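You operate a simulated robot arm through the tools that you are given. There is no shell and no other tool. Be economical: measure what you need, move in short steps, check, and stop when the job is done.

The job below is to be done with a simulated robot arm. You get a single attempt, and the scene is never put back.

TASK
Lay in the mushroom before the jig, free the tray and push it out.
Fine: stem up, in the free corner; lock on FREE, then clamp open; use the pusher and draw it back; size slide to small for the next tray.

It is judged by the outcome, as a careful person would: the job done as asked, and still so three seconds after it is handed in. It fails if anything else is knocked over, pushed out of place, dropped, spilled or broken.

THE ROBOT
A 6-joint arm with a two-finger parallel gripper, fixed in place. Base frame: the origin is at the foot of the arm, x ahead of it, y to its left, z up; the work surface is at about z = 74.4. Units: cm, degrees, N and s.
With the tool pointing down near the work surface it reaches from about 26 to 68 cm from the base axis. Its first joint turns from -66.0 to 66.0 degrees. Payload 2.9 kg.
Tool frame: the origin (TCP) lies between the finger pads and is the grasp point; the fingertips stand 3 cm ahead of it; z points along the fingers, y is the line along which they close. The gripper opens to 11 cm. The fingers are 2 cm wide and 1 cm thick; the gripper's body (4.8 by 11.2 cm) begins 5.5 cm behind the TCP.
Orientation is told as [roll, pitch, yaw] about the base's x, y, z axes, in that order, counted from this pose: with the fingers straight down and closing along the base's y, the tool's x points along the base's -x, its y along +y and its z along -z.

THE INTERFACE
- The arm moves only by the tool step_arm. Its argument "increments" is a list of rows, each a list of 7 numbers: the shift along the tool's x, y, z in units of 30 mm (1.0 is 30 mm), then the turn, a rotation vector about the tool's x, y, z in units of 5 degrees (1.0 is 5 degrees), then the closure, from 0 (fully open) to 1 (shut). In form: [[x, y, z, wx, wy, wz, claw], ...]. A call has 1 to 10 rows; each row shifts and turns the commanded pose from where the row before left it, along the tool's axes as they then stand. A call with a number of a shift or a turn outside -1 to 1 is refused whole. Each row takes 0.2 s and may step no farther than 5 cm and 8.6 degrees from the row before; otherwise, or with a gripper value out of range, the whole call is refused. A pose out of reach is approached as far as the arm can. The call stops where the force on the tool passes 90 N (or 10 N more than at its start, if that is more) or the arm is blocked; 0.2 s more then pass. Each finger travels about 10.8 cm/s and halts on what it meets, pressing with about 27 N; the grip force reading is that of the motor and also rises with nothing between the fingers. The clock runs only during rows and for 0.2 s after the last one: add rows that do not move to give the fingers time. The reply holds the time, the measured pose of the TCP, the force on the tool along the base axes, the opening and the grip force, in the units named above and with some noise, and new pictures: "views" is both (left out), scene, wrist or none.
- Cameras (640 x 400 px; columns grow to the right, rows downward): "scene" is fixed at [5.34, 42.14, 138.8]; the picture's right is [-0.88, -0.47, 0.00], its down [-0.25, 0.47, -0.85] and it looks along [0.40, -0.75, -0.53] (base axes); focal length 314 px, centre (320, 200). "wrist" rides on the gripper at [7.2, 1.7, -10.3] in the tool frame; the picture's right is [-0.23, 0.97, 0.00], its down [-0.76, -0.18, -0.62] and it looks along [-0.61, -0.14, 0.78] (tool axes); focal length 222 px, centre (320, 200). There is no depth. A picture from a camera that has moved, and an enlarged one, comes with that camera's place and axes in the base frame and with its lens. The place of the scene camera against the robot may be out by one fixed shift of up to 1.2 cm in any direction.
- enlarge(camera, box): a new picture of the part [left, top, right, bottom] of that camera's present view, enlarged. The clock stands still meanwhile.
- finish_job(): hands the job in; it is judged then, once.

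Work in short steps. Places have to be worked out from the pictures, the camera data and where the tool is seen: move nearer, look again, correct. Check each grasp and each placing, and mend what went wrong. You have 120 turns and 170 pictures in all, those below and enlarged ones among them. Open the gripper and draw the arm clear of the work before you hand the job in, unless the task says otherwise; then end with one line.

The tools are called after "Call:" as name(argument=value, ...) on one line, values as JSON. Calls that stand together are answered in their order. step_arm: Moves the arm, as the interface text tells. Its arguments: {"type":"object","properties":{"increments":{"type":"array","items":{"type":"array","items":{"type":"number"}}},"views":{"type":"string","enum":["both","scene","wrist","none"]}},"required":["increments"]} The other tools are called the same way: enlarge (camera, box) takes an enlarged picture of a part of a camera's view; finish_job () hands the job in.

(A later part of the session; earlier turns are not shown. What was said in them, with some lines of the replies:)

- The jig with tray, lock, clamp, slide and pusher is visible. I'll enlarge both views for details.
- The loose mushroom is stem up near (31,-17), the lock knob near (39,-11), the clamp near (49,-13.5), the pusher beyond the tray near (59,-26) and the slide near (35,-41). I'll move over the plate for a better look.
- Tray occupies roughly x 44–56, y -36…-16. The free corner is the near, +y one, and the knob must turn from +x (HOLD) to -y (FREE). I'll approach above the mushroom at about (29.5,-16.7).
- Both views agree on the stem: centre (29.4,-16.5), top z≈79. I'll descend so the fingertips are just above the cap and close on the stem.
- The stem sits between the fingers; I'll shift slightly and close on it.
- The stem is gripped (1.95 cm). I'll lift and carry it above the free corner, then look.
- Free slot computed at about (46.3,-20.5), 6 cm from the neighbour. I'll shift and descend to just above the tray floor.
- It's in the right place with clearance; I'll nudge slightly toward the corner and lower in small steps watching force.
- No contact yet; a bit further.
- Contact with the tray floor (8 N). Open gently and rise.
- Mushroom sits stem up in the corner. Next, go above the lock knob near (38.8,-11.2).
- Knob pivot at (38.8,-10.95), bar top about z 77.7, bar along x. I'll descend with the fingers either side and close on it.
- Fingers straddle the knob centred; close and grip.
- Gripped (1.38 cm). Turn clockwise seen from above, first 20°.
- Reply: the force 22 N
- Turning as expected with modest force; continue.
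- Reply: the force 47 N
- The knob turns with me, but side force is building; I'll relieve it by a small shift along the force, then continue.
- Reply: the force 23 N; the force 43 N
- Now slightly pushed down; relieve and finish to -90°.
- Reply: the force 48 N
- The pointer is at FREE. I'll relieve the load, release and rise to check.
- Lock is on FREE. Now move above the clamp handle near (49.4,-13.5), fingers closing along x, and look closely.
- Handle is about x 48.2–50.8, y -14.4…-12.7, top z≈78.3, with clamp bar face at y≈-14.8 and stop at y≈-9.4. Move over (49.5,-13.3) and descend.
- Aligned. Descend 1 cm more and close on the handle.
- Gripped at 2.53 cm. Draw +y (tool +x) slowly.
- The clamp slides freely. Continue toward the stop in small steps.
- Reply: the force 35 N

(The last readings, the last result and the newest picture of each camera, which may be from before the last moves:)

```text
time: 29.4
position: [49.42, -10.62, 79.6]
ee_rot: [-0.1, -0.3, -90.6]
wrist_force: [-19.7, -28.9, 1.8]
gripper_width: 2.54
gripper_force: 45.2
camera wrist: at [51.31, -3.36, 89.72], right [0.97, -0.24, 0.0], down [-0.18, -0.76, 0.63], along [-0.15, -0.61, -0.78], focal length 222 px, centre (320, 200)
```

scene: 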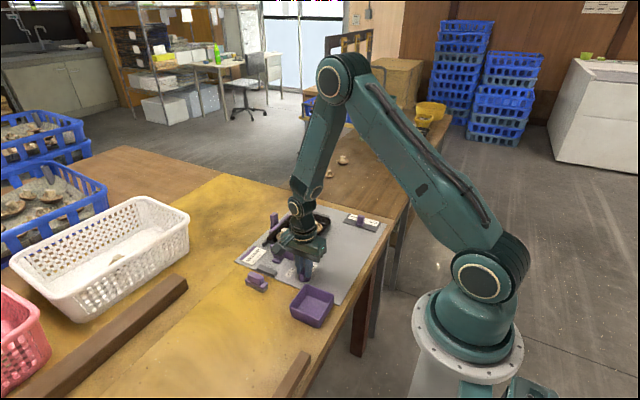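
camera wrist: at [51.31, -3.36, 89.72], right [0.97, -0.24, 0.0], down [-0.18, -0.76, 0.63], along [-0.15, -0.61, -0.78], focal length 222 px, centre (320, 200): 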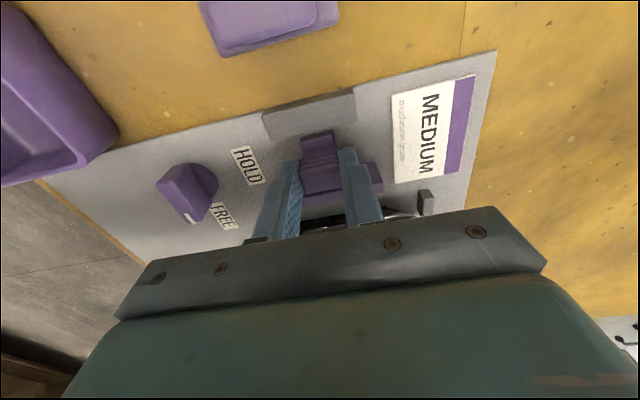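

It has reached its end stop (y force -29 N, travel ~2.5 cm). Relieve, release and rise.

Call:
step_arm(increments=[[-0.1, 0, 0, 0, 0, 0, 1], [0, 0, 0, 0, 0, 0, 0.85], [0, 0, 0, 0, 0, 0, 0.7], [0, 0, 0, 0, 0, 0, 0.6], [0, 0, 0, 0, 0, 0, 0.55], [0, 0, -0.6, 0, 0, 0, 0.55], [0, 0, -0.9, 0, 0, 0, 0.55], [0, 0, -0.9, 0, 0, 0, 0.55], [0, 0, -0.7, 0, 0, 0, 0.55], [0, 0, 0, 0, 0, 0, 0.55]], views="wrist")

Call:
enlarge(camera="scene", box=[230, 190, 350, 280])

```text
time: 31.6
position: [49.44, -10.23, 88.94]
ee_rot: [0.0, 0.0, -90.0]
wrist_force: [-0.9, 0.1, -0.8]
gripper_width: 4.93
gripper_force: 0.1
camera wrist: at [51.17, -3.06, 99.14], right [0.97, -0.23, 0.0], down [-0.18, -0.76, 0.62], along [-0.14, -0.61, -0.78], focal length 222 px, centre (320, 200)
```

wrist: 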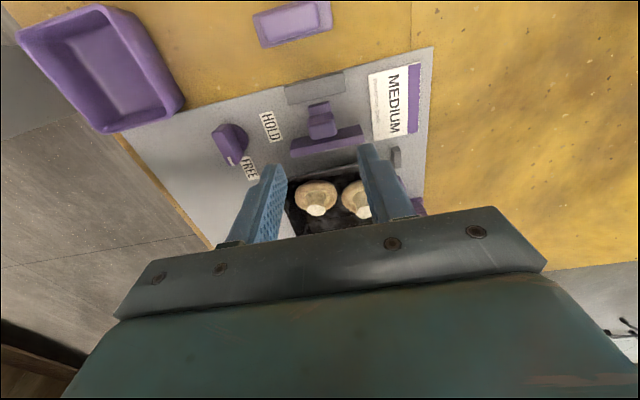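

```text
4.44 times, centred on (290, 235) of scene
camera zoom: at [5.34, 42.14, 138.8], right [-0.88, -0.47, 0.0], down [-0.25, 0.47, -0.85], along [0.4, -0.75, -0.53], focal length 1394 px, centre (453, 44)
```

zoom: 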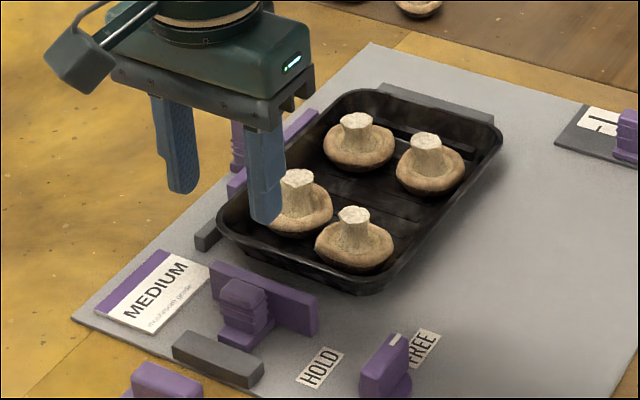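

Clamp is open, tray and mushrooms undisturbed. Rotate back to yaw 0 and raise before heading to the pusher.

Call:
step_arm(increments=[[0, 0, -0.4, 0, 0, -1, 0.55], [0, 0, -0.4, 0, 0, -1, 0.55], [0, 0, -0.4, 0, 0, -1, 0.55], [0, 0, 0, 0, 0, -1, 0.55], [0, 0, 0, 0, 0, -1, 0.55], [0, 0, 0, 0, 0, -1, 0.55], [0, 0, 0, 0, 0, -1, 0.55], [0, 0, 0, 0, 0, -1, 0.55], [0, 0, 0, 0, 0, -1, 0.55], [0, 0, 0, 0, 0, -1, 0.55]], views="none")

Call:
step_arm(increments=[[0, 0, 0, 0, 0, -1, 0.55], [0, 0, 0, 0, 0, -1, 0.55], [0, 0, 0, 0, 0, -1, 0.55], [0, 0, 0, 0, 0, -1, 0.55], [0, 0, 0, 0, 0, -1, 0.55], [0, 0, 0, 0, 0, -1, 0.55], [0, 0, 0, 0, 0, -1, 0.55], [0, 0, 0, 0, 0, -1, 0.55]], views="none")

Call:
step_arm(increments=[[-0.4, -0.85, 0, 0, 0, 0, 0.5], [-0.4, -0.85, 0, 0, 0, 0, 0.5], [-0.4, -0.85, 0, 0, 0, 0, 0.5], [-0.4, -0.85, 0, 0, 0, 0, 0.5], [-0.4, -0.85, 0, 0, 0, 0, 0.5], [-0.2, -0.85, 0, 0, 0, 0, 0.5], [0, 0, 0, 0, 0, 0, 0.5]])

Call:
enlarge(camera="wrist", box=[200, 40, 440, 240])

Call:
enlarge(camera="scene", box=[230, 180, 350, 270])

```text
time: 33.8
position: [49.64, -10.24, 92.37]
ee_rot: [0.0, 0.0, -39.9]
wrist_force: [-0.6, -1.2, -0.8]
gripper_width: 4.91
gripper_force: 0.1
```

```text
time: 35.6
position: [49.56, -10.54, 92.35]
ee_rot: [0.0, -0.1, 0.2]
wrist_force: [-0.5, -0.3, -0.8]
gripper_width: 4.93
gripper_force: 0.0
```

```text
time: 37.2
position: [56.2, -25.98, 92.42]
ee_rot: [0.0, -0.1, -0.1]
wrist_force: [0.5, 0.7, 0.4]
gripper_width: 5.51
gripper_force: 0.1
camera wrist: at [48.99, -24.22, 102.62], right [0.23, 0.97, 0.0], down [0.76, -0.18, 0.62], along [0.61, -0.14, -0.78], focal length 222 px, centre (320, 200)
```

scene: 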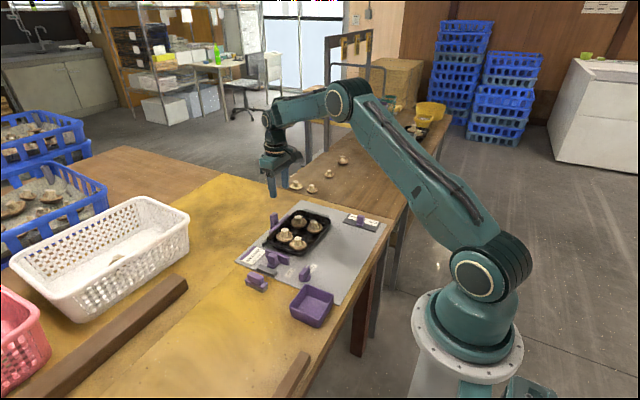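
wrist: 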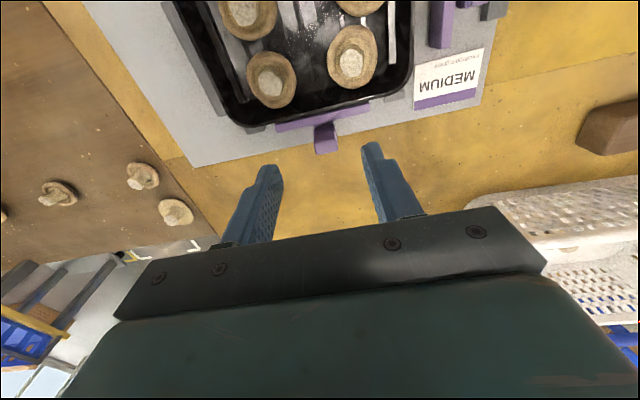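

```text
2.00 times, centred on (320, 140) of wrist
camera zoom: at [48.99, -24.22, 102.62], right [0.23, 0.97, 0.0], down [0.76, -0.18, 0.62], along [0.61, -0.14, -0.78], focal length 444 px, centre (320, 320)
```

zoom: 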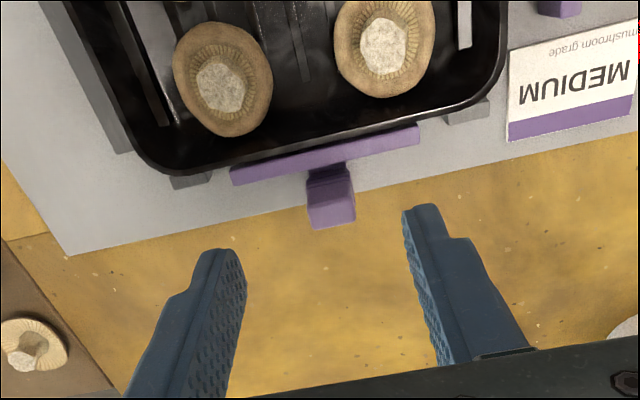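

```text
4.44 times, centred on (290, 225) of scene
camera zoom: at [5.35, 42.14, 138.8], right [-0.88, -0.47, 0.0], down [-0.25, 0.47, -0.85], along [0.4, -0.75, -0.53], focal length 1394 px, centre (453, 89)
```

zoom: 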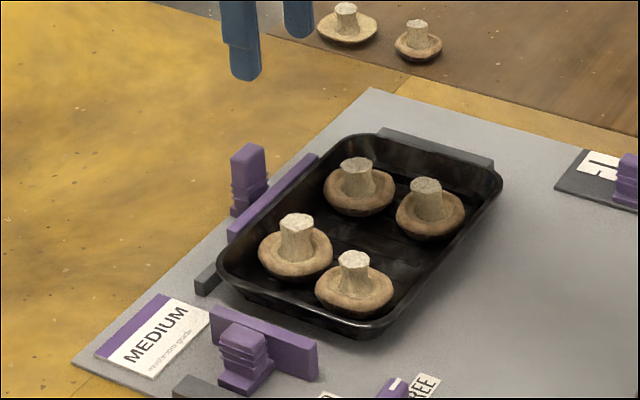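

Pusher handle at about (59.5,-26.05), taller (top z≈79.5). Move above it at z≈85 and look again.

Call:
step_arm(increments=[[-0.4, 0, 0.5, 0, 0, 0, 0.45], [-0.4, -0.02, 0.6, 0, 0, 0, 0.45], [-0.35, 0, 0.9, 0, 0, 0, 0.45], [0, 0, 0.4, 0, 0, 0, 0.45], [0, 0, 0, 0, 0, 0, 0.45]], views="wrist")

Call:
enlarge(camera="wrist", box=[200, 60, 440, 240])

Call:
enlarge(camera="scene", box=[240, 180, 330, 250])

```text
time: 38.4
position: [59.6, -25.92, 85.11]
ee_rot: [0.0, -0.1, 0.1]
wrist_force: [0.1, 0.1, 0.0]
gripper_width: 6.04
gripper_force: 0.0
camera wrist: at [52.44, -24.18, 95.39], right [0.23, 0.97, 0.0], down [0.76, -0.18, 0.62], along [0.61, -0.14, -0.78], focal length 222 px, centre (320, 200)
```

wrist: 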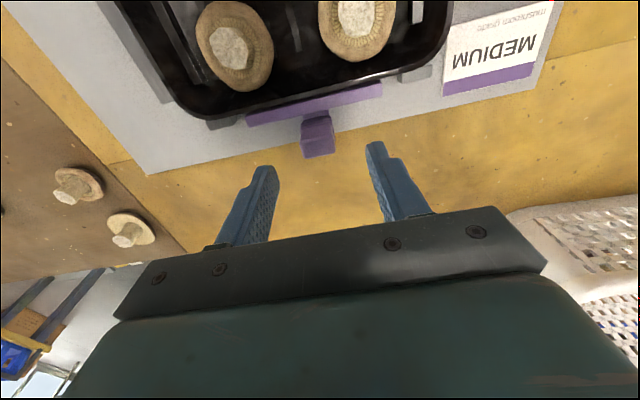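

```text
2.22 times, centred on (320, 150) of wrist
camera zoom: at [52.44, -24.18, 95.39], right [0.23, 0.97, 0.0], down [0.76, -0.18, 0.62], along [0.61, -0.14, -0.78], focal length 494 px, centre (320, 311)
```

zoom: 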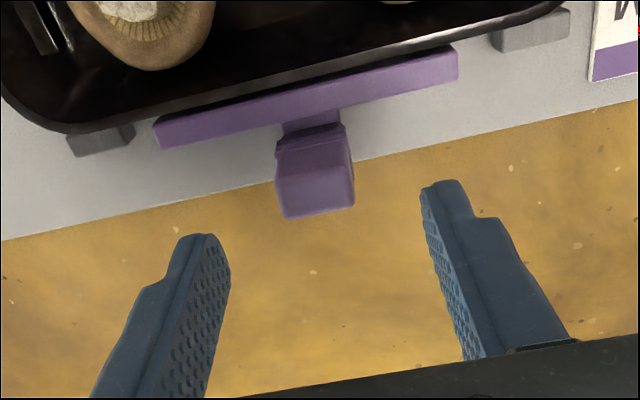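

```text
5.71 times, centred on (285, 215) of scene
camera zoom: at [5.34, 42.14, 138.8], right [-0.88, -0.47, 0.0], down [-0.25, 0.47, -0.85], along [0.4, -0.75, -0.53], focal length 1792 px, centre (520, 114)
```

zoom: 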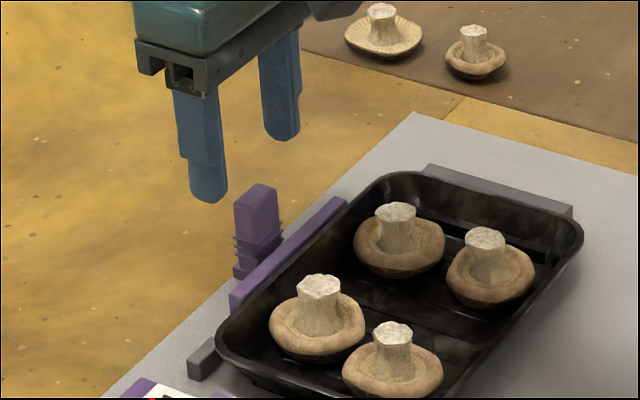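

Handle top is about (59.5,-25.95,80). Descend to TCP z≈79.5 and grip it.

Call:
step_arm(increments=[[0, 0, 0.8, 0, 0, 0, 0.45], [0, 0, 0.8, 0, 0, 0, 0.45], [0, 0, 0.27, 0, 0, 0, 0.45], [0, 0, 0, 0, 0, 0, 0.6], [0, 0, 0, 0, 0, 0, 0.75], [0, 0, 0, 0, 0, 0, 0.9], [0, 0, 0, 0, 0, 0, 1], [0, 0, 0, 0, 0, 0, 1]], views="wrist")

Call:
enlarge(camera="scene", box=[240, 180, 330, 250])

```text
time: 40.2
position: [59.58, -25.98, 79.45]
ee_rot: [-0.1, -0.1, -0.3]
wrist_force: [1.4, -25.2, -7.4]
gripper_width: 2.57
gripper_force: 44.7
camera wrist: at [52.4, -24.27, 89.72], right [0.23, 0.97, 0.0], down [0.76, -0.18, 0.62], along [0.61, -0.15, -0.78], focal length 222 px, centre (320, 200)
```

wrist: 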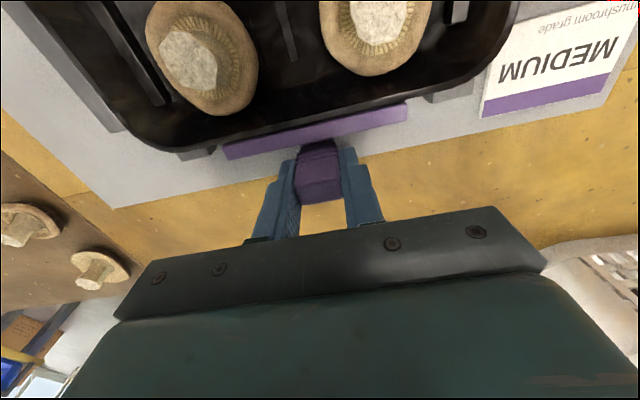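

```text
5.71 times, centred on (285, 215) of scene
camera zoom: at [5.36, 42.08, 138.82], right [-0.88, -0.47, 0.0], down [-0.25, 0.47, -0.85], along [0.4, -0.75, -0.53], focal length 1792 px, centre (520, 114)
```

zoom: 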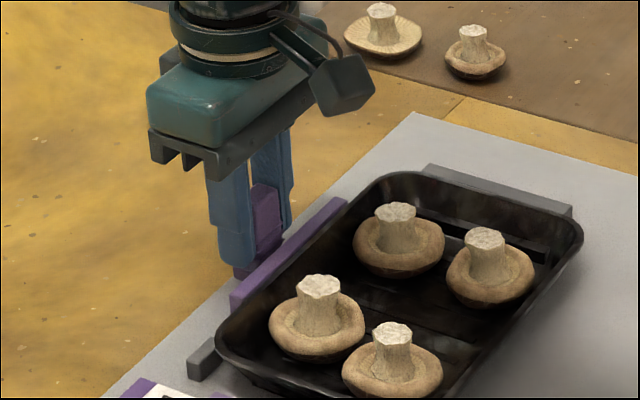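

Gripped. Relieve the y offset and start pushing toward -x slowly.

Call:
step_arm(increments=[[0, -0.06, 0, 0, 0, 0, 1], [0.12, 0, 0, 0, 0, 0, 1], [0.12, 0, 0, 0, 0, 0, 1], [0.12, 0, 0, 0, 0, 0, 1], [0.12, 0, 0, 0, 0, 0, 1], [0.12, 0, 0, 0, 0, 0, 1], [0.12, 0, 0, 0, 0, 0, 1]], views="wrist")

Call:
enlarge(camera="scene", box=[230, 180, 390, 300])

```text
time: 41.8
position: [57.42, -25.96, 79.33]
ee_rot: [0.0, 0.1, 0.0]
wrist_force: [0.6, -20.1, -21.6]
gripper_width: 2.57
gripper_force: 45.5
camera wrist: at [50.27, -24.32, 89.75], right [0.23, 0.97, 0.0], down [0.76, -0.18, 0.62], along [0.61, -0.14, -0.78], focal length 222 px, centre (320, 200)
```

wrist: 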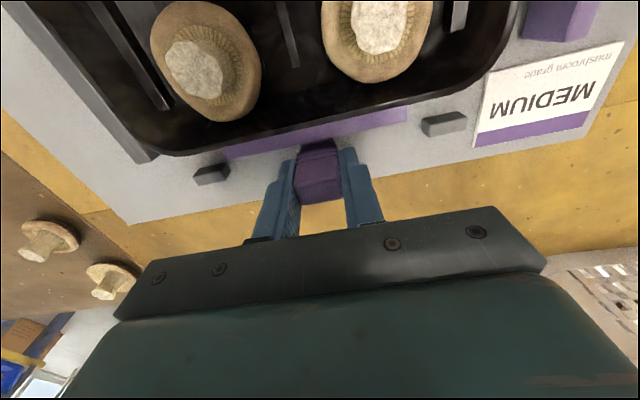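

```text
3.33 times, centred on (310, 240) of scene
camera zoom: at [5.38, 42.08, 138.82], right [-0.88, -0.47, 0.0], down [-0.25, 0.47, -0.85], along [0.4, -0.75, -0.53], focal length 1046 px, centre (353, 67)
```

zoom: 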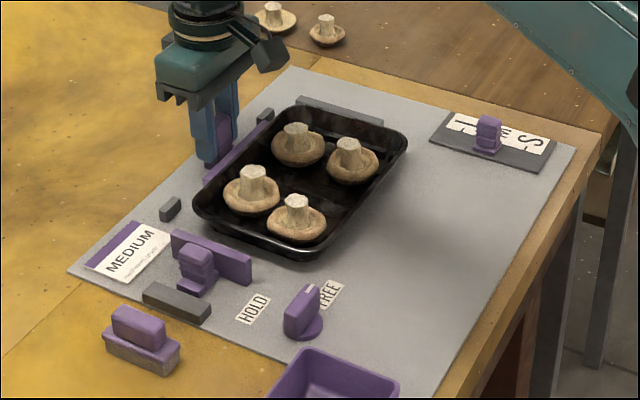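

The tray slides smoothly. Continue pushing.

Call:
step_arm(increments=[[0.12, -0.05, 0.02, 0, 0, 0, 1], [0.12, 0, 0, 0, 0, 0, 1], [0.12, 0, 0, 0, 0, 0, 1], [0.12, 0, 0, 0, 0, 0, 1], [0.12, 0, 0, 0, 0, 0, 1], [0.12, 0, 0, 0, 0, 0, 1], [0.12, 0, 0, 0, 0, 0, 1], [0.12, 0, 0, 0, 0, 0, 1], [0.12, 0, 0, 0, 0, 0, 1], [0.12, 0, 0, 0, 0, 0, 1]], views="none")

Call:
enlarge(camera="scene", box=[230, 180, 390, 300])

```text
time: 44.0
position: [53.81, -25.99, 79.46]
ee_rot: [0.2, 0.1, 0.1]
wrist_force: [0.5, 5.4, -20.3]
gripper_width: 2.6
gripper_force: 45.3
```

```text
3.33 times, centred on (310, 240) of scene
camera zoom: at [5.38, 42.14, 138.8], right [-0.88, -0.47, 0.0], down [-0.25, 0.47, -0.85], along [0.4, -0.75, -0.53], focal length 1046 px, centre (353, 67)
```

zoom: 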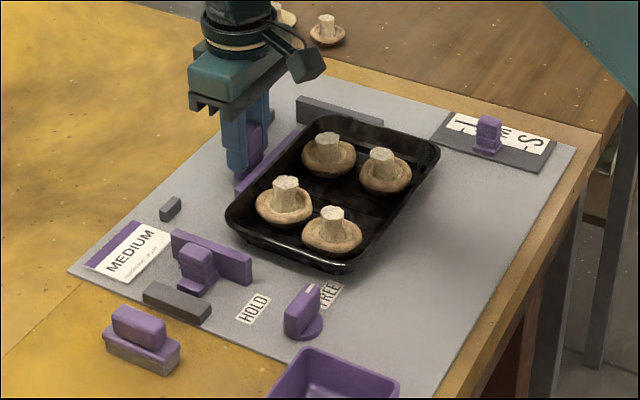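

Call:
step_arm(increments=[[0.12, 0, 0.02, 0, 0, 0, 1], [0.12, 0, 0, 0, 0, 0, 1], [0.12, 0, 0, 0, 0, 0, 1], [0.12, 0, 0, 0, 0, 0, 1], [0.12, 0, 0, 0, 0, 0, 1], [0.12, 0, 0, 0, 0, 0, 1], [0.12, 0, 0, 0, 0, 0, 1], [0.12, 0, 0, 0, 0, 0, 1], [0.12, 0, 0, 0, 0, 0, 1]], views="wrist")

Call:
enlarge(camera="scene", box=[230, 180, 390, 300])

```text
time: 46.0
position: [51.08, -26.1, 79.38]
ee_rot: [0.0, -0.5, 0.4]
wrist_force: [27.7, 17.3, -23.8]
gripper_width: 2.59
gripper_force: 45.7
camera wrist: at [43.79, -24.37, 89.7], right [0.22, 0.98, 0.0], down [0.76, -0.17, 0.63], along [0.61, -0.14, -0.78], focal length 222 px, centre (320, 200)
```

wrist: 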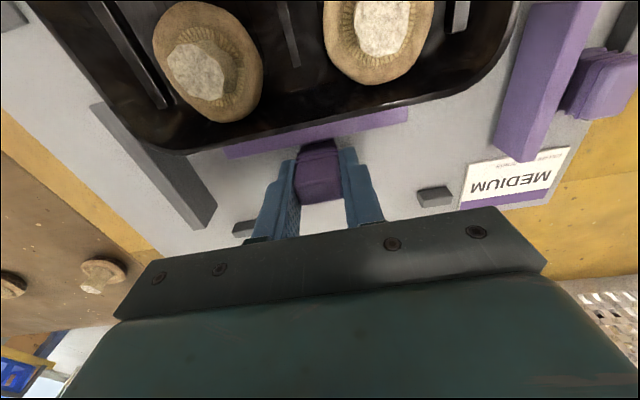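

```text
3.33 times, centred on (310, 240) of scene
camera zoom: at [5.44, 42.16, 138.79], right [-0.88, -0.47, 0.0], down [-0.25, 0.47, -0.85], along [0.4, -0.75, -0.53], focal length 1046 px, centre (353, 67)
```

zoom: 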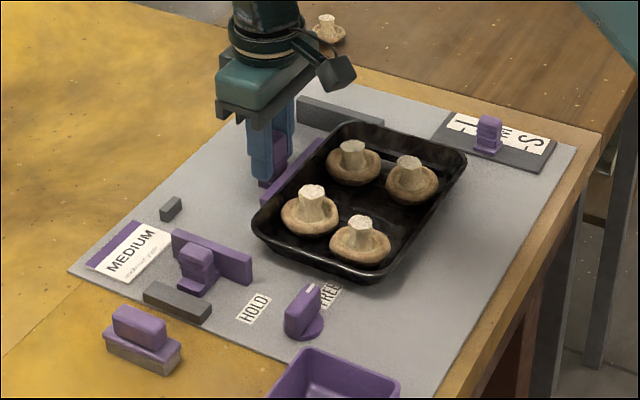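

Force rose at x≈51: probably the pusher's end of travel. One more small increment to confirm.

Call:
step_arm(increments=[[0.08, 0, 0, 0, 0, 0, 1], [0.08, 0, 0, 0, 0, 0, 1]], views="none")

```text
time: 46.6
position: [50.85, -26.09, 79.73]
ee_rot: [-0.2, -0.8, 0.4]
wrist_force: [41.8, 12.8, -11.1]
gripper_width: 2.56
gripper_force: 44.9
```

Call:
enlarge(camera="scene", box=[280, 200, 380, 280])

Call:
enlarge(camera="wrist", box=[60, 0, 520, 240])

```text
5.00 times, centred on (330, 240) of scene
camera zoom: at [5.45, 42.16, 138.79], right [-0.88, -0.47, 0.0], down [-0.25, 0.47, -0.85], along [0.4, -0.75, -0.53], focal length 1568 px, centre (270, 0)
```

zoom: 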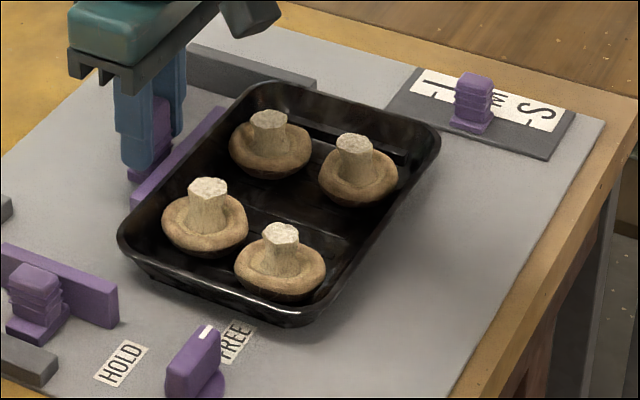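

```text
1.39 times, centred on (290, 120) of wrist
camera zoom: at [43.4, -24.38, 89.82], right [0.22, 0.98, 0.0], down [0.75, -0.17, 0.63], along [0.62, -0.14, -0.77], focal length 309 px, centre (362, 311)
```

zoom: 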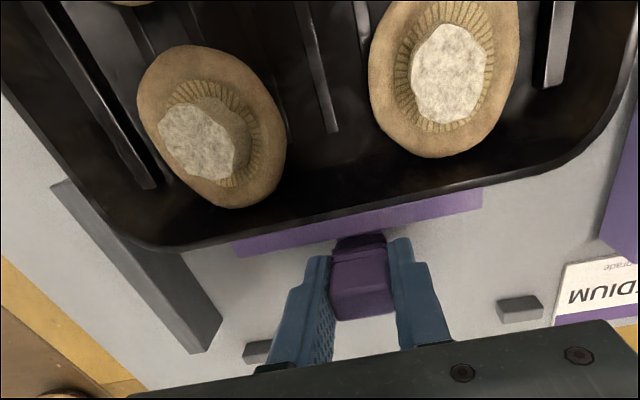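

No obstruction: the pusher is at its end stop and the tray is out. Now draw the pusher back to where it was (x≈59.6).

Call:
step_arm(increments=[[-0.12, 0, 0, 0, 0, 0, 1], [-0.15, 0, 0.02, 0, 0, 0, 1], [-0.2, 0, 0, 0, 0, 0, 1], [-0.25, 0, 0, 0, 0, 0, 1], [-0.25, 0, 0, 0, 0, 0, 1], [-0.25, 0, 0, 0, 0, 0, 1], [-0.25, 0, 0, 0, 0, 0, 1], [-0.25, 0, 0, 0, 0, 0, 1], [-0.25, 0, 0, 0, 0, 0, 1]], views="none")

Call:
enlarge(camera="scene", box=[230, 180, 390, 300])

```text
time: 48.6
position: [56.1, -26.0, 79.7]
ee_rot: [0.0, -0.2, 0.0]
wrist_force: [-1.6, 18.8, 25.1]
gripper_width: 2.58
gripper_force: 44.5
```

```text
3.33 times, centred on (310, 240) of scene
camera zoom: at [5.3, 42.2, 138.78], right [-0.88, -0.47, 0.0], down [-0.25, 0.47, -0.85], along [0.4, -0.75, -0.53], focal length 1046 px, centre (353, 67)
```

zoom: 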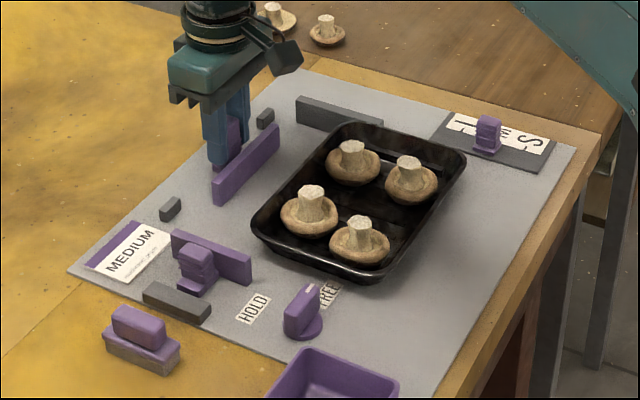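

Call:
step_arm(increments=[[-0.2, 0.03, -0.02, 0, 0, 0, 1], [-0.2, 0, 0, 0, 0, 0, 1], [-0.2, 0, 0, 0, 0, 0, 1], [-0.2, 0, 0, 0, 0, 0, 1], [-0.2, 0, 0, 0, 0, 0, 1], [-0.1, 0, 0, 0, 0, 0, 1], [-0.08, 0, 0, 0, 0, 0, 1], [0, 0, 0, 0, 0, 0, 1]], views="wrist")

```text
time: 50.4
position: [59.45, -26.1, 79.6]
ee_rot: [0.0, 0.4, -0.1]
wrist_force: [-26.7, 20.7, 30.1]
gripper_width: 2.6
gripper_force: 45.3
camera wrist: at [52.26, -24.34, 89.91], right [0.23, 0.97, 0.0], down [0.77, -0.18, 0.62], along [0.6, -0.14, -0.79], focal length 222 px, centre (320, 200)
```

wrist: 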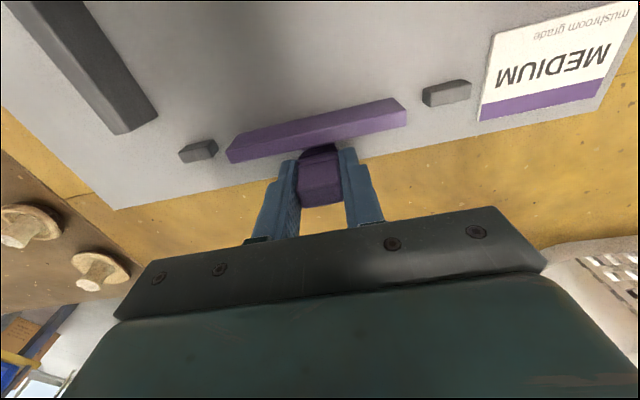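

Pusher is back at its rear stop. Relieve, release and rise.

Call:
step_arm(increments=[[0.05, 0.05, -0.03, 0, 0, 0, 1], [0, 0, 0, 0, 0, 0, 0.85], [0, 0, 0, 0, 0, 0, 0.7], [0, 0, 0, 0, 0, 0, 0.6], [0, 0, 0, 0, 0, 0, 0.55], [0, 0, -0.6, 0, 0, 0, 0.55], [0, 0, -0.9, 0, 0, 0, 0.55], [0, 0, -0.9, 0, 0, 0, 0.55], [0, 0, -0.9, 0, 0, 0, 0.55], [0, 0, -0.9, 0, 0, 0, 0.55]], views="none")

Call:
enlarge(camera="scene", box=[230, 180, 390, 300])

```text
time: 52.6
position: [59.58, -25.88, 92.21]
ee_rot: [0.0, 0.0, 0.0]
wrist_force: [-0.4, 0.4, 1.1]
gripper_width: 4.98
gripper_force: 0.0
```

```text
3.33 times, centred on (310, 240) of scene
camera zoom: at [5.34, 42.14, 138.8], right [-0.88, -0.47, 0.0], down [-0.25, 0.47, -0.85], along [0.4, -0.75, -0.53], focal length 1046 px, centre (353, 67)
```

zoom: 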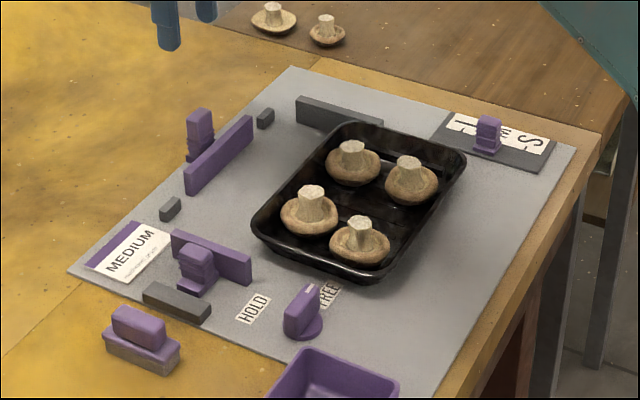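

All good. Now travel above the size slide near (34.3,-40.6).

Call:
step_arm(increments=[[0.94, -0.54, 0, 0, 0, 0, 0.5], [0.94, -0.54, 0, 0, 0, 0, 0.5], [0.94, -0.54, 0, 0, 0, 0, 0.5], [0.94, -0.54, 0, 0, 0, 0, 0.5], [0.94, -0.54, 0, 0, 0, 0, 0.5], [0.94, -0.54, 0, 0, 0, 0, 0.5], [0.94, -0.54, 0, 0, 0, 0, 0.5], [0.94, -0.54, 0, 0, 0, 0, 0.5], [0.9, -0.54, 0.3, 0, 0, 0, 0.5], [0, 0, 0.5, 0, 0, 0, 0.5]])

Call:
enlarge(camera="wrist", box=[200, 40, 440, 240])

Call:
enlarge(camera="scene", box=[320, 190, 400, 250])

```text
time: 54.8
position: [34.27, -40.47, 89.78]
ee_rot: [-0.1, -0.1, 0.0]
wrist_force: [0.5, 0.1, -0.4]
gripper_width: 5.5
gripper_force: 0.2
camera wrist: at [27.1, -38.83, 99.96], right [0.23, 0.97, 0.0], down [0.76, -0.18, 0.62], along [0.61, -0.14, -0.78], focal length 222 px, centre (320, 200)
```

scene: 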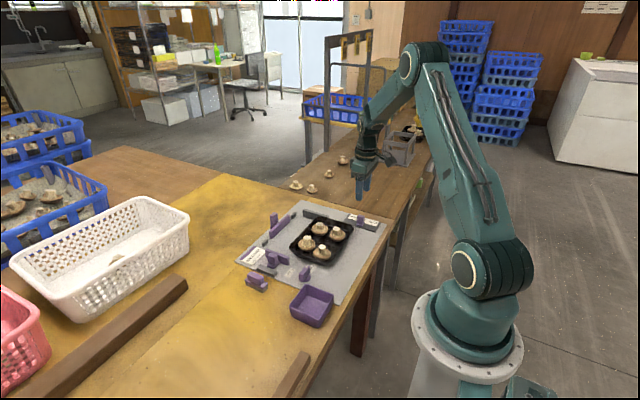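
wrist: 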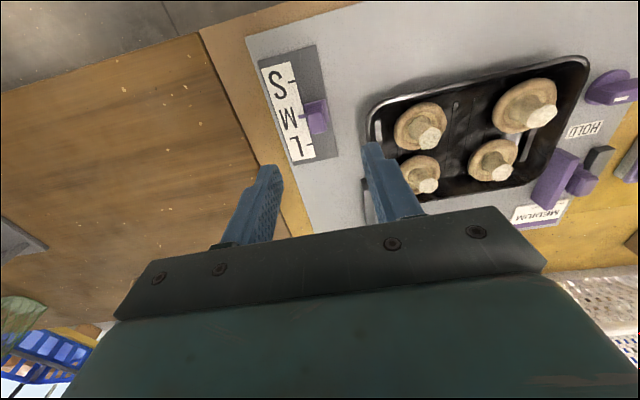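

```text
2.00 times, centred on (320, 140) of wrist
camera zoom: at [27.1, -38.83, 99.96], right [0.23, 0.97, 0.0], down [0.76, -0.18, 0.62], along [0.61, -0.14, -0.78], focal length 444 px, centre (320, 320)
```

zoom: 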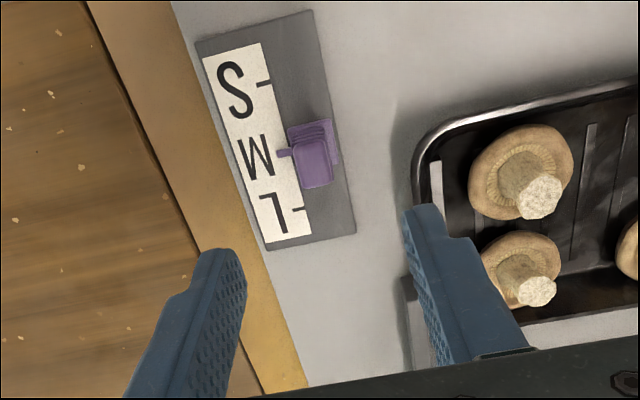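

```text
6.67 times, centred on (360, 220) of scene
camera zoom: at [5.34, 42.14, 138.8], right [-0.88, -0.47, 0.0], down [-0.25, 0.47, -0.85], along [0.4, -0.75, -0.53], focal length 2091 px, centre (53, 67)
```

zoom: 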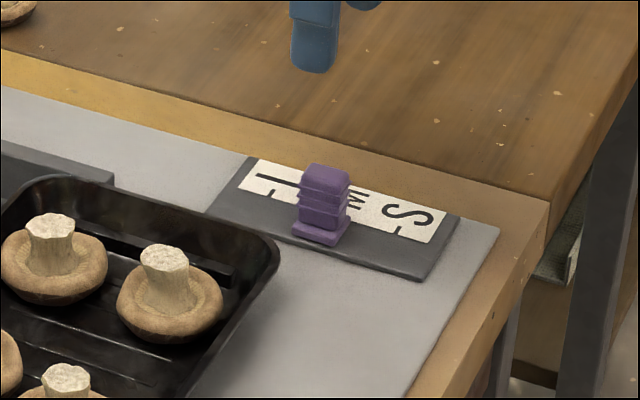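

Slide knob at (34.4,-40.75), S tick at x≈31.05 versus M x≈34.5, so travel ≈3.45 cm in -x. Descend with the fingers 4 cm apart.

Call:
step_arm(increments=[[-0.04, -0.09, 0.9, 0, 0, 0, 0.62], [0, 0, 0.9, 0, 0, 0, 0.62], [0, 0, 0.9, 0, 0, 0, 0.62], [0, 0, 0.3, 0, 0, 0, 0.62], [0, 0, 0, 0, 0, 0, 0.62]], views="wrist")

Call:
enlarge(camera="wrist", box=[200, 60, 440, 240])

```text
time: 56.0
position: [34.24, -40.74, 80.64]
ee_rot: [0.0, -0.1, 0.0]
wrist_force: [0.0, 0.3, -0.3]
gripper_width: 4.17
gripper_force: 0.0
camera wrist: at [27.15, -39.05, 91.05], right [0.23, 0.97, 0.0], down [0.76, -0.18, 0.62], along [0.61, -0.14, -0.78], focal length 222 px, centre (320, 200)
```

wrist: 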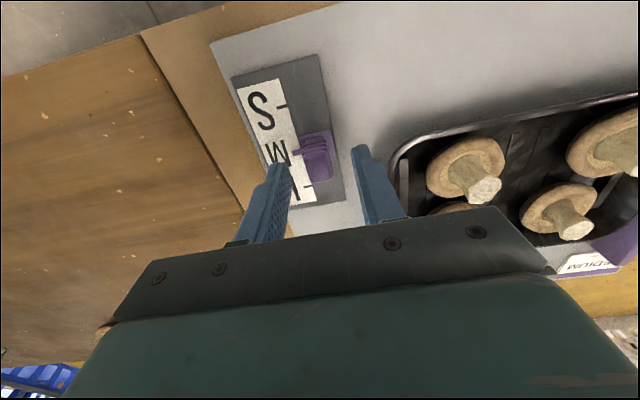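

```text
2.22 times, centred on (320, 150) of wrist
camera zoom: at [27.15, -39.05, 91.05], right [0.23, 0.97, 0.0], down [0.76, -0.18, 0.62], along [0.61, -0.14, -0.78], focal length 494 px, centre (320, 311)
```

zoom: 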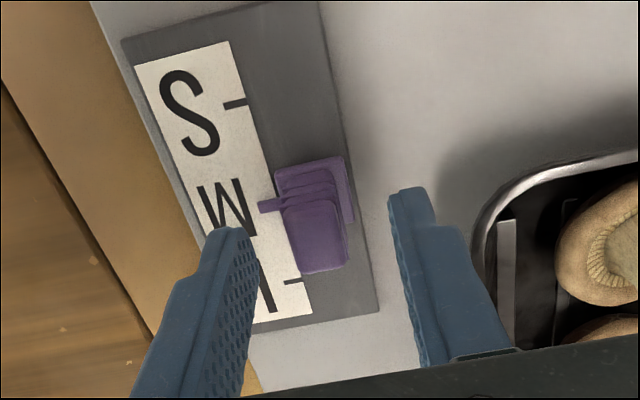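

Slightly adjust +x, descend 1.2 cm and close.

Call:
step_arm(increments=[[-0.08, -0.03, 0.38, 0, 0, 0, 0.62], [0, 0, 0, 0, 0, 0, 0.75], [0, 0, 0, 0, 0, 0, 0.88], [0, 0, 0, 0, 0, 0, 1], [0, 0, 0, 0, 0, 0, 1]], views="wrist")

```text
time: 57.2
position: [34.5, -40.9, 79.66]
ee_rot: [0.0, 0.0, 0.0]
wrist_force: [0.2, -5.2, -5.6]
gripper_width: 1.6
gripper_force: 45.5
camera wrist: at [27.33, -39.21, 89.88], right [0.23, 0.97, 0.0], down [0.76, -0.18, 0.62], along [0.61, -0.14, -0.78], focal length 222 px, centre (320, 200)
```

wrist: 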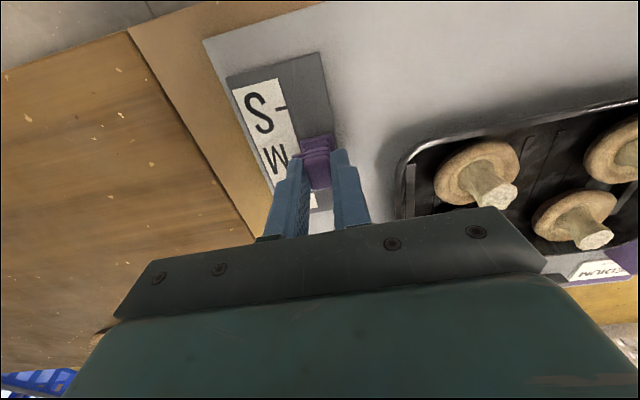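

Gripped (1.6 cm). Draw it -x by about 3.4 cm (1.14 units) in small rows.

Call:
step_arm(increments=[[0.19, 0, 0, 0, 0, 0, 1], [0.19, 0, 0, 0, 0, 0, 1], [0.19, 0, 0, 0, 0, 0, 1], [0.19, 0, 0, 0, 0, 0, 1], [0.19, 0, 0, 0, 0, 0, 1], [0.19, 0, 0, 0, 0, 0, 1], [0, 0, 0, 0, 0, 0, 1]], views="wrist")

Call:
enlarge(camera="wrist", box=[200, 60, 440, 240])

```text
time: 58.8
position: [31.12, -40.72, 79.55]
ee_rot: [0.0, -0.2, 0.0]
wrist_force: [-0.1, -11.8, -2.4]
gripper_width: 1.58
gripper_force: 45.1
camera wrist: at [23.94, -39.19, 89.87], right [0.23, 0.97, 0.0], down [0.76, -0.18, 0.62], along [0.61, -0.14, -0.78], focal length 222 px, centre (320, 200)
```

wrist: 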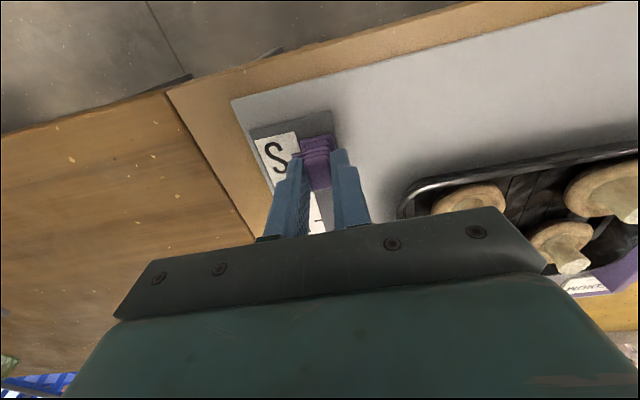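

```text
2.22 times, centred on (320, 150) of wrist
camera zoom: at [23.94, -39.19, 89.87], right [0.23, 0.97, 0.0], down [0.76, -0.18, 0.62], along [0.61, -0.14, -0.78], focal length 494 px, centre (320, 311)
```

zoom: 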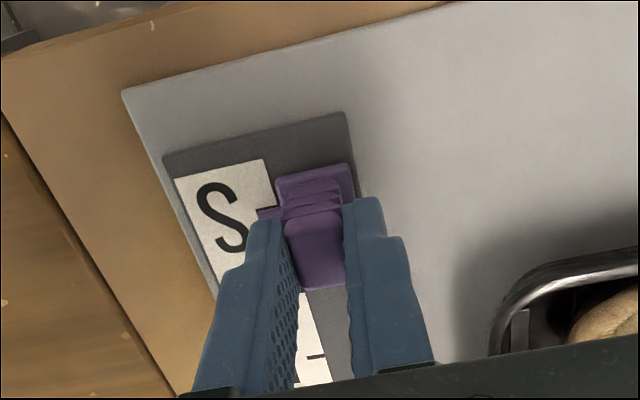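

The pointer looks on the S tick. Release, rise and verify.

Call:
step_arm(increments=[[0, 0.03, 0, 0, 0, 0, 1], [0, 0, 0, 0, 0, 0, 0.88], [0, 0, 0, 0, 0, 0, 0.75], [0, 0, 0, 0, 0, 0, 0.65], [0, 0, 0, 0, 0, 0, 0.65], [0, 0, -0.6, 0, 0, 0, 0.65], [0, 0, -0.9, 0, 0, 0, 0.6], [0, 0, -0.9, 0, 0, 0, 0.6], [0, 0, -0.6, 0, 0, 0, 0.6], [0, 0, 0, 0, 0, 0, 0.6]], views="none")

Call:
enlarge(camera="wrist", box=[220, 60, 400, 200])

Call:
enlarge(camera="scene", box=[230, 180, 390, 300])

```text
time: 61.0
position: [31.14, -40.78, 88.77]
ee_rot: [0.1, 0.0, 0.0]
wrist_force: [0.0, -0.8, 0.1]
gripper_width: 4.42
gripper_force: 0.1
```

```text
2.86 times, centred on (310, 130) of wrist
camera zoom: at [23.93, -39.0, 99.03], right [0.23, 0.97, 0.0], down [0.76, -0.18, 0.62], along [0.61, -0.14, -0.78], focal length 635 px, centre (349, 400)
```

zoom: 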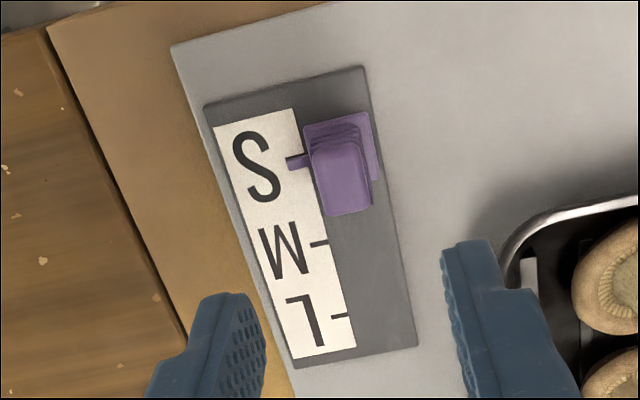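

```text
3.33 times, centred on (310, 240) of scene
camera zoom: at [5.34, 42.14, 138.8], right [-0.88, -0.47, 0.0], down [-0.25, 0.47, -0.85], along [0.4, -0.75, -0.53], focal length 1046 px, centre (353, 67)
```

zoom: 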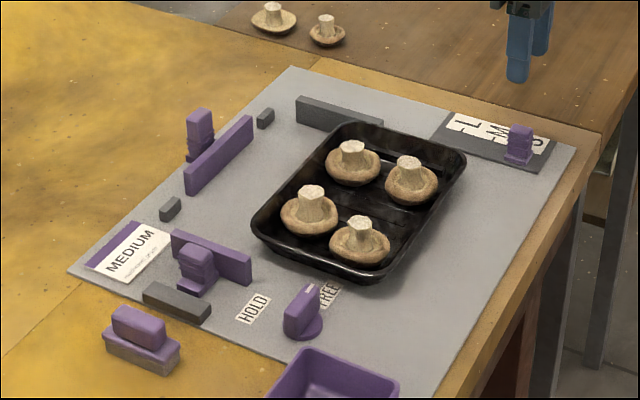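

Slide on S, lock on FREE, clamp open, pusher back, tray out with four mushrooms stem up. Draw the arm clear and open.

Call:
step_arm(increments=[[0, 0, -0.9, 0, 0, 0, 0.4], [0, 0, -0.9, 0, 0, 0, 0.2], [0, -0.3, -0.9, 0, 0, 0, 0], [-0.5, 0, -0.5, 0, 0, 0, 0], [0, 0, 0, 0, 0, 0, 0]], views="both")

```text
time: 62.2
position: [32.53, -41.73, 98.41]
ee_rot: [0.0, 0.0, 0.0]
wrist_force: [1.5, 0.2, -0.1]
gripper_width: 10.99
gripper_force: 0.1
camera wrist: at [25.4, -40.04, 108.64], right [0.23, 0.97, 0.0], down [0.76, -0.18, 0.62], along [0.61, -0.14, -0.78], focal length 222 px, centre (320, 200)
```

scene: 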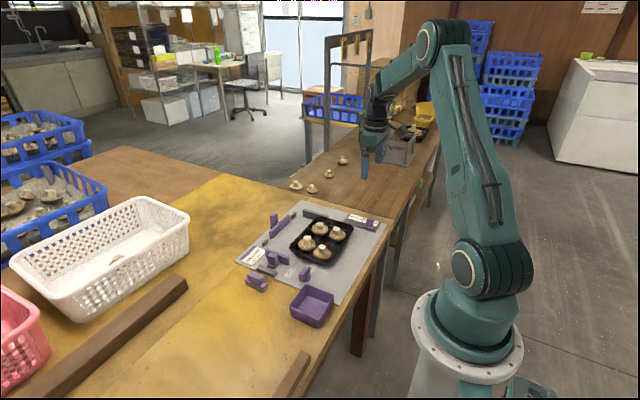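
wrist: 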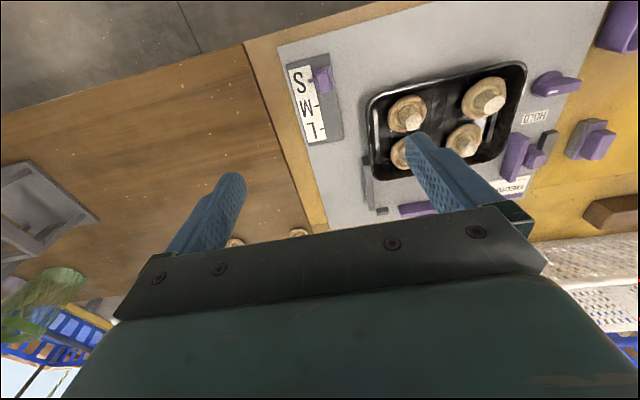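

Everything is in its requested state and the arm is clear; handing in.

Call:
finish_job()

```text
The job is handed in.
```

The job is done and handed in: the mushroom is in the free corner stem up, the lock is on FREE and the clamp open, the tray is pushed out to the end of the pusher's stroke, the pusher is drawn back, and the size slide is on S.
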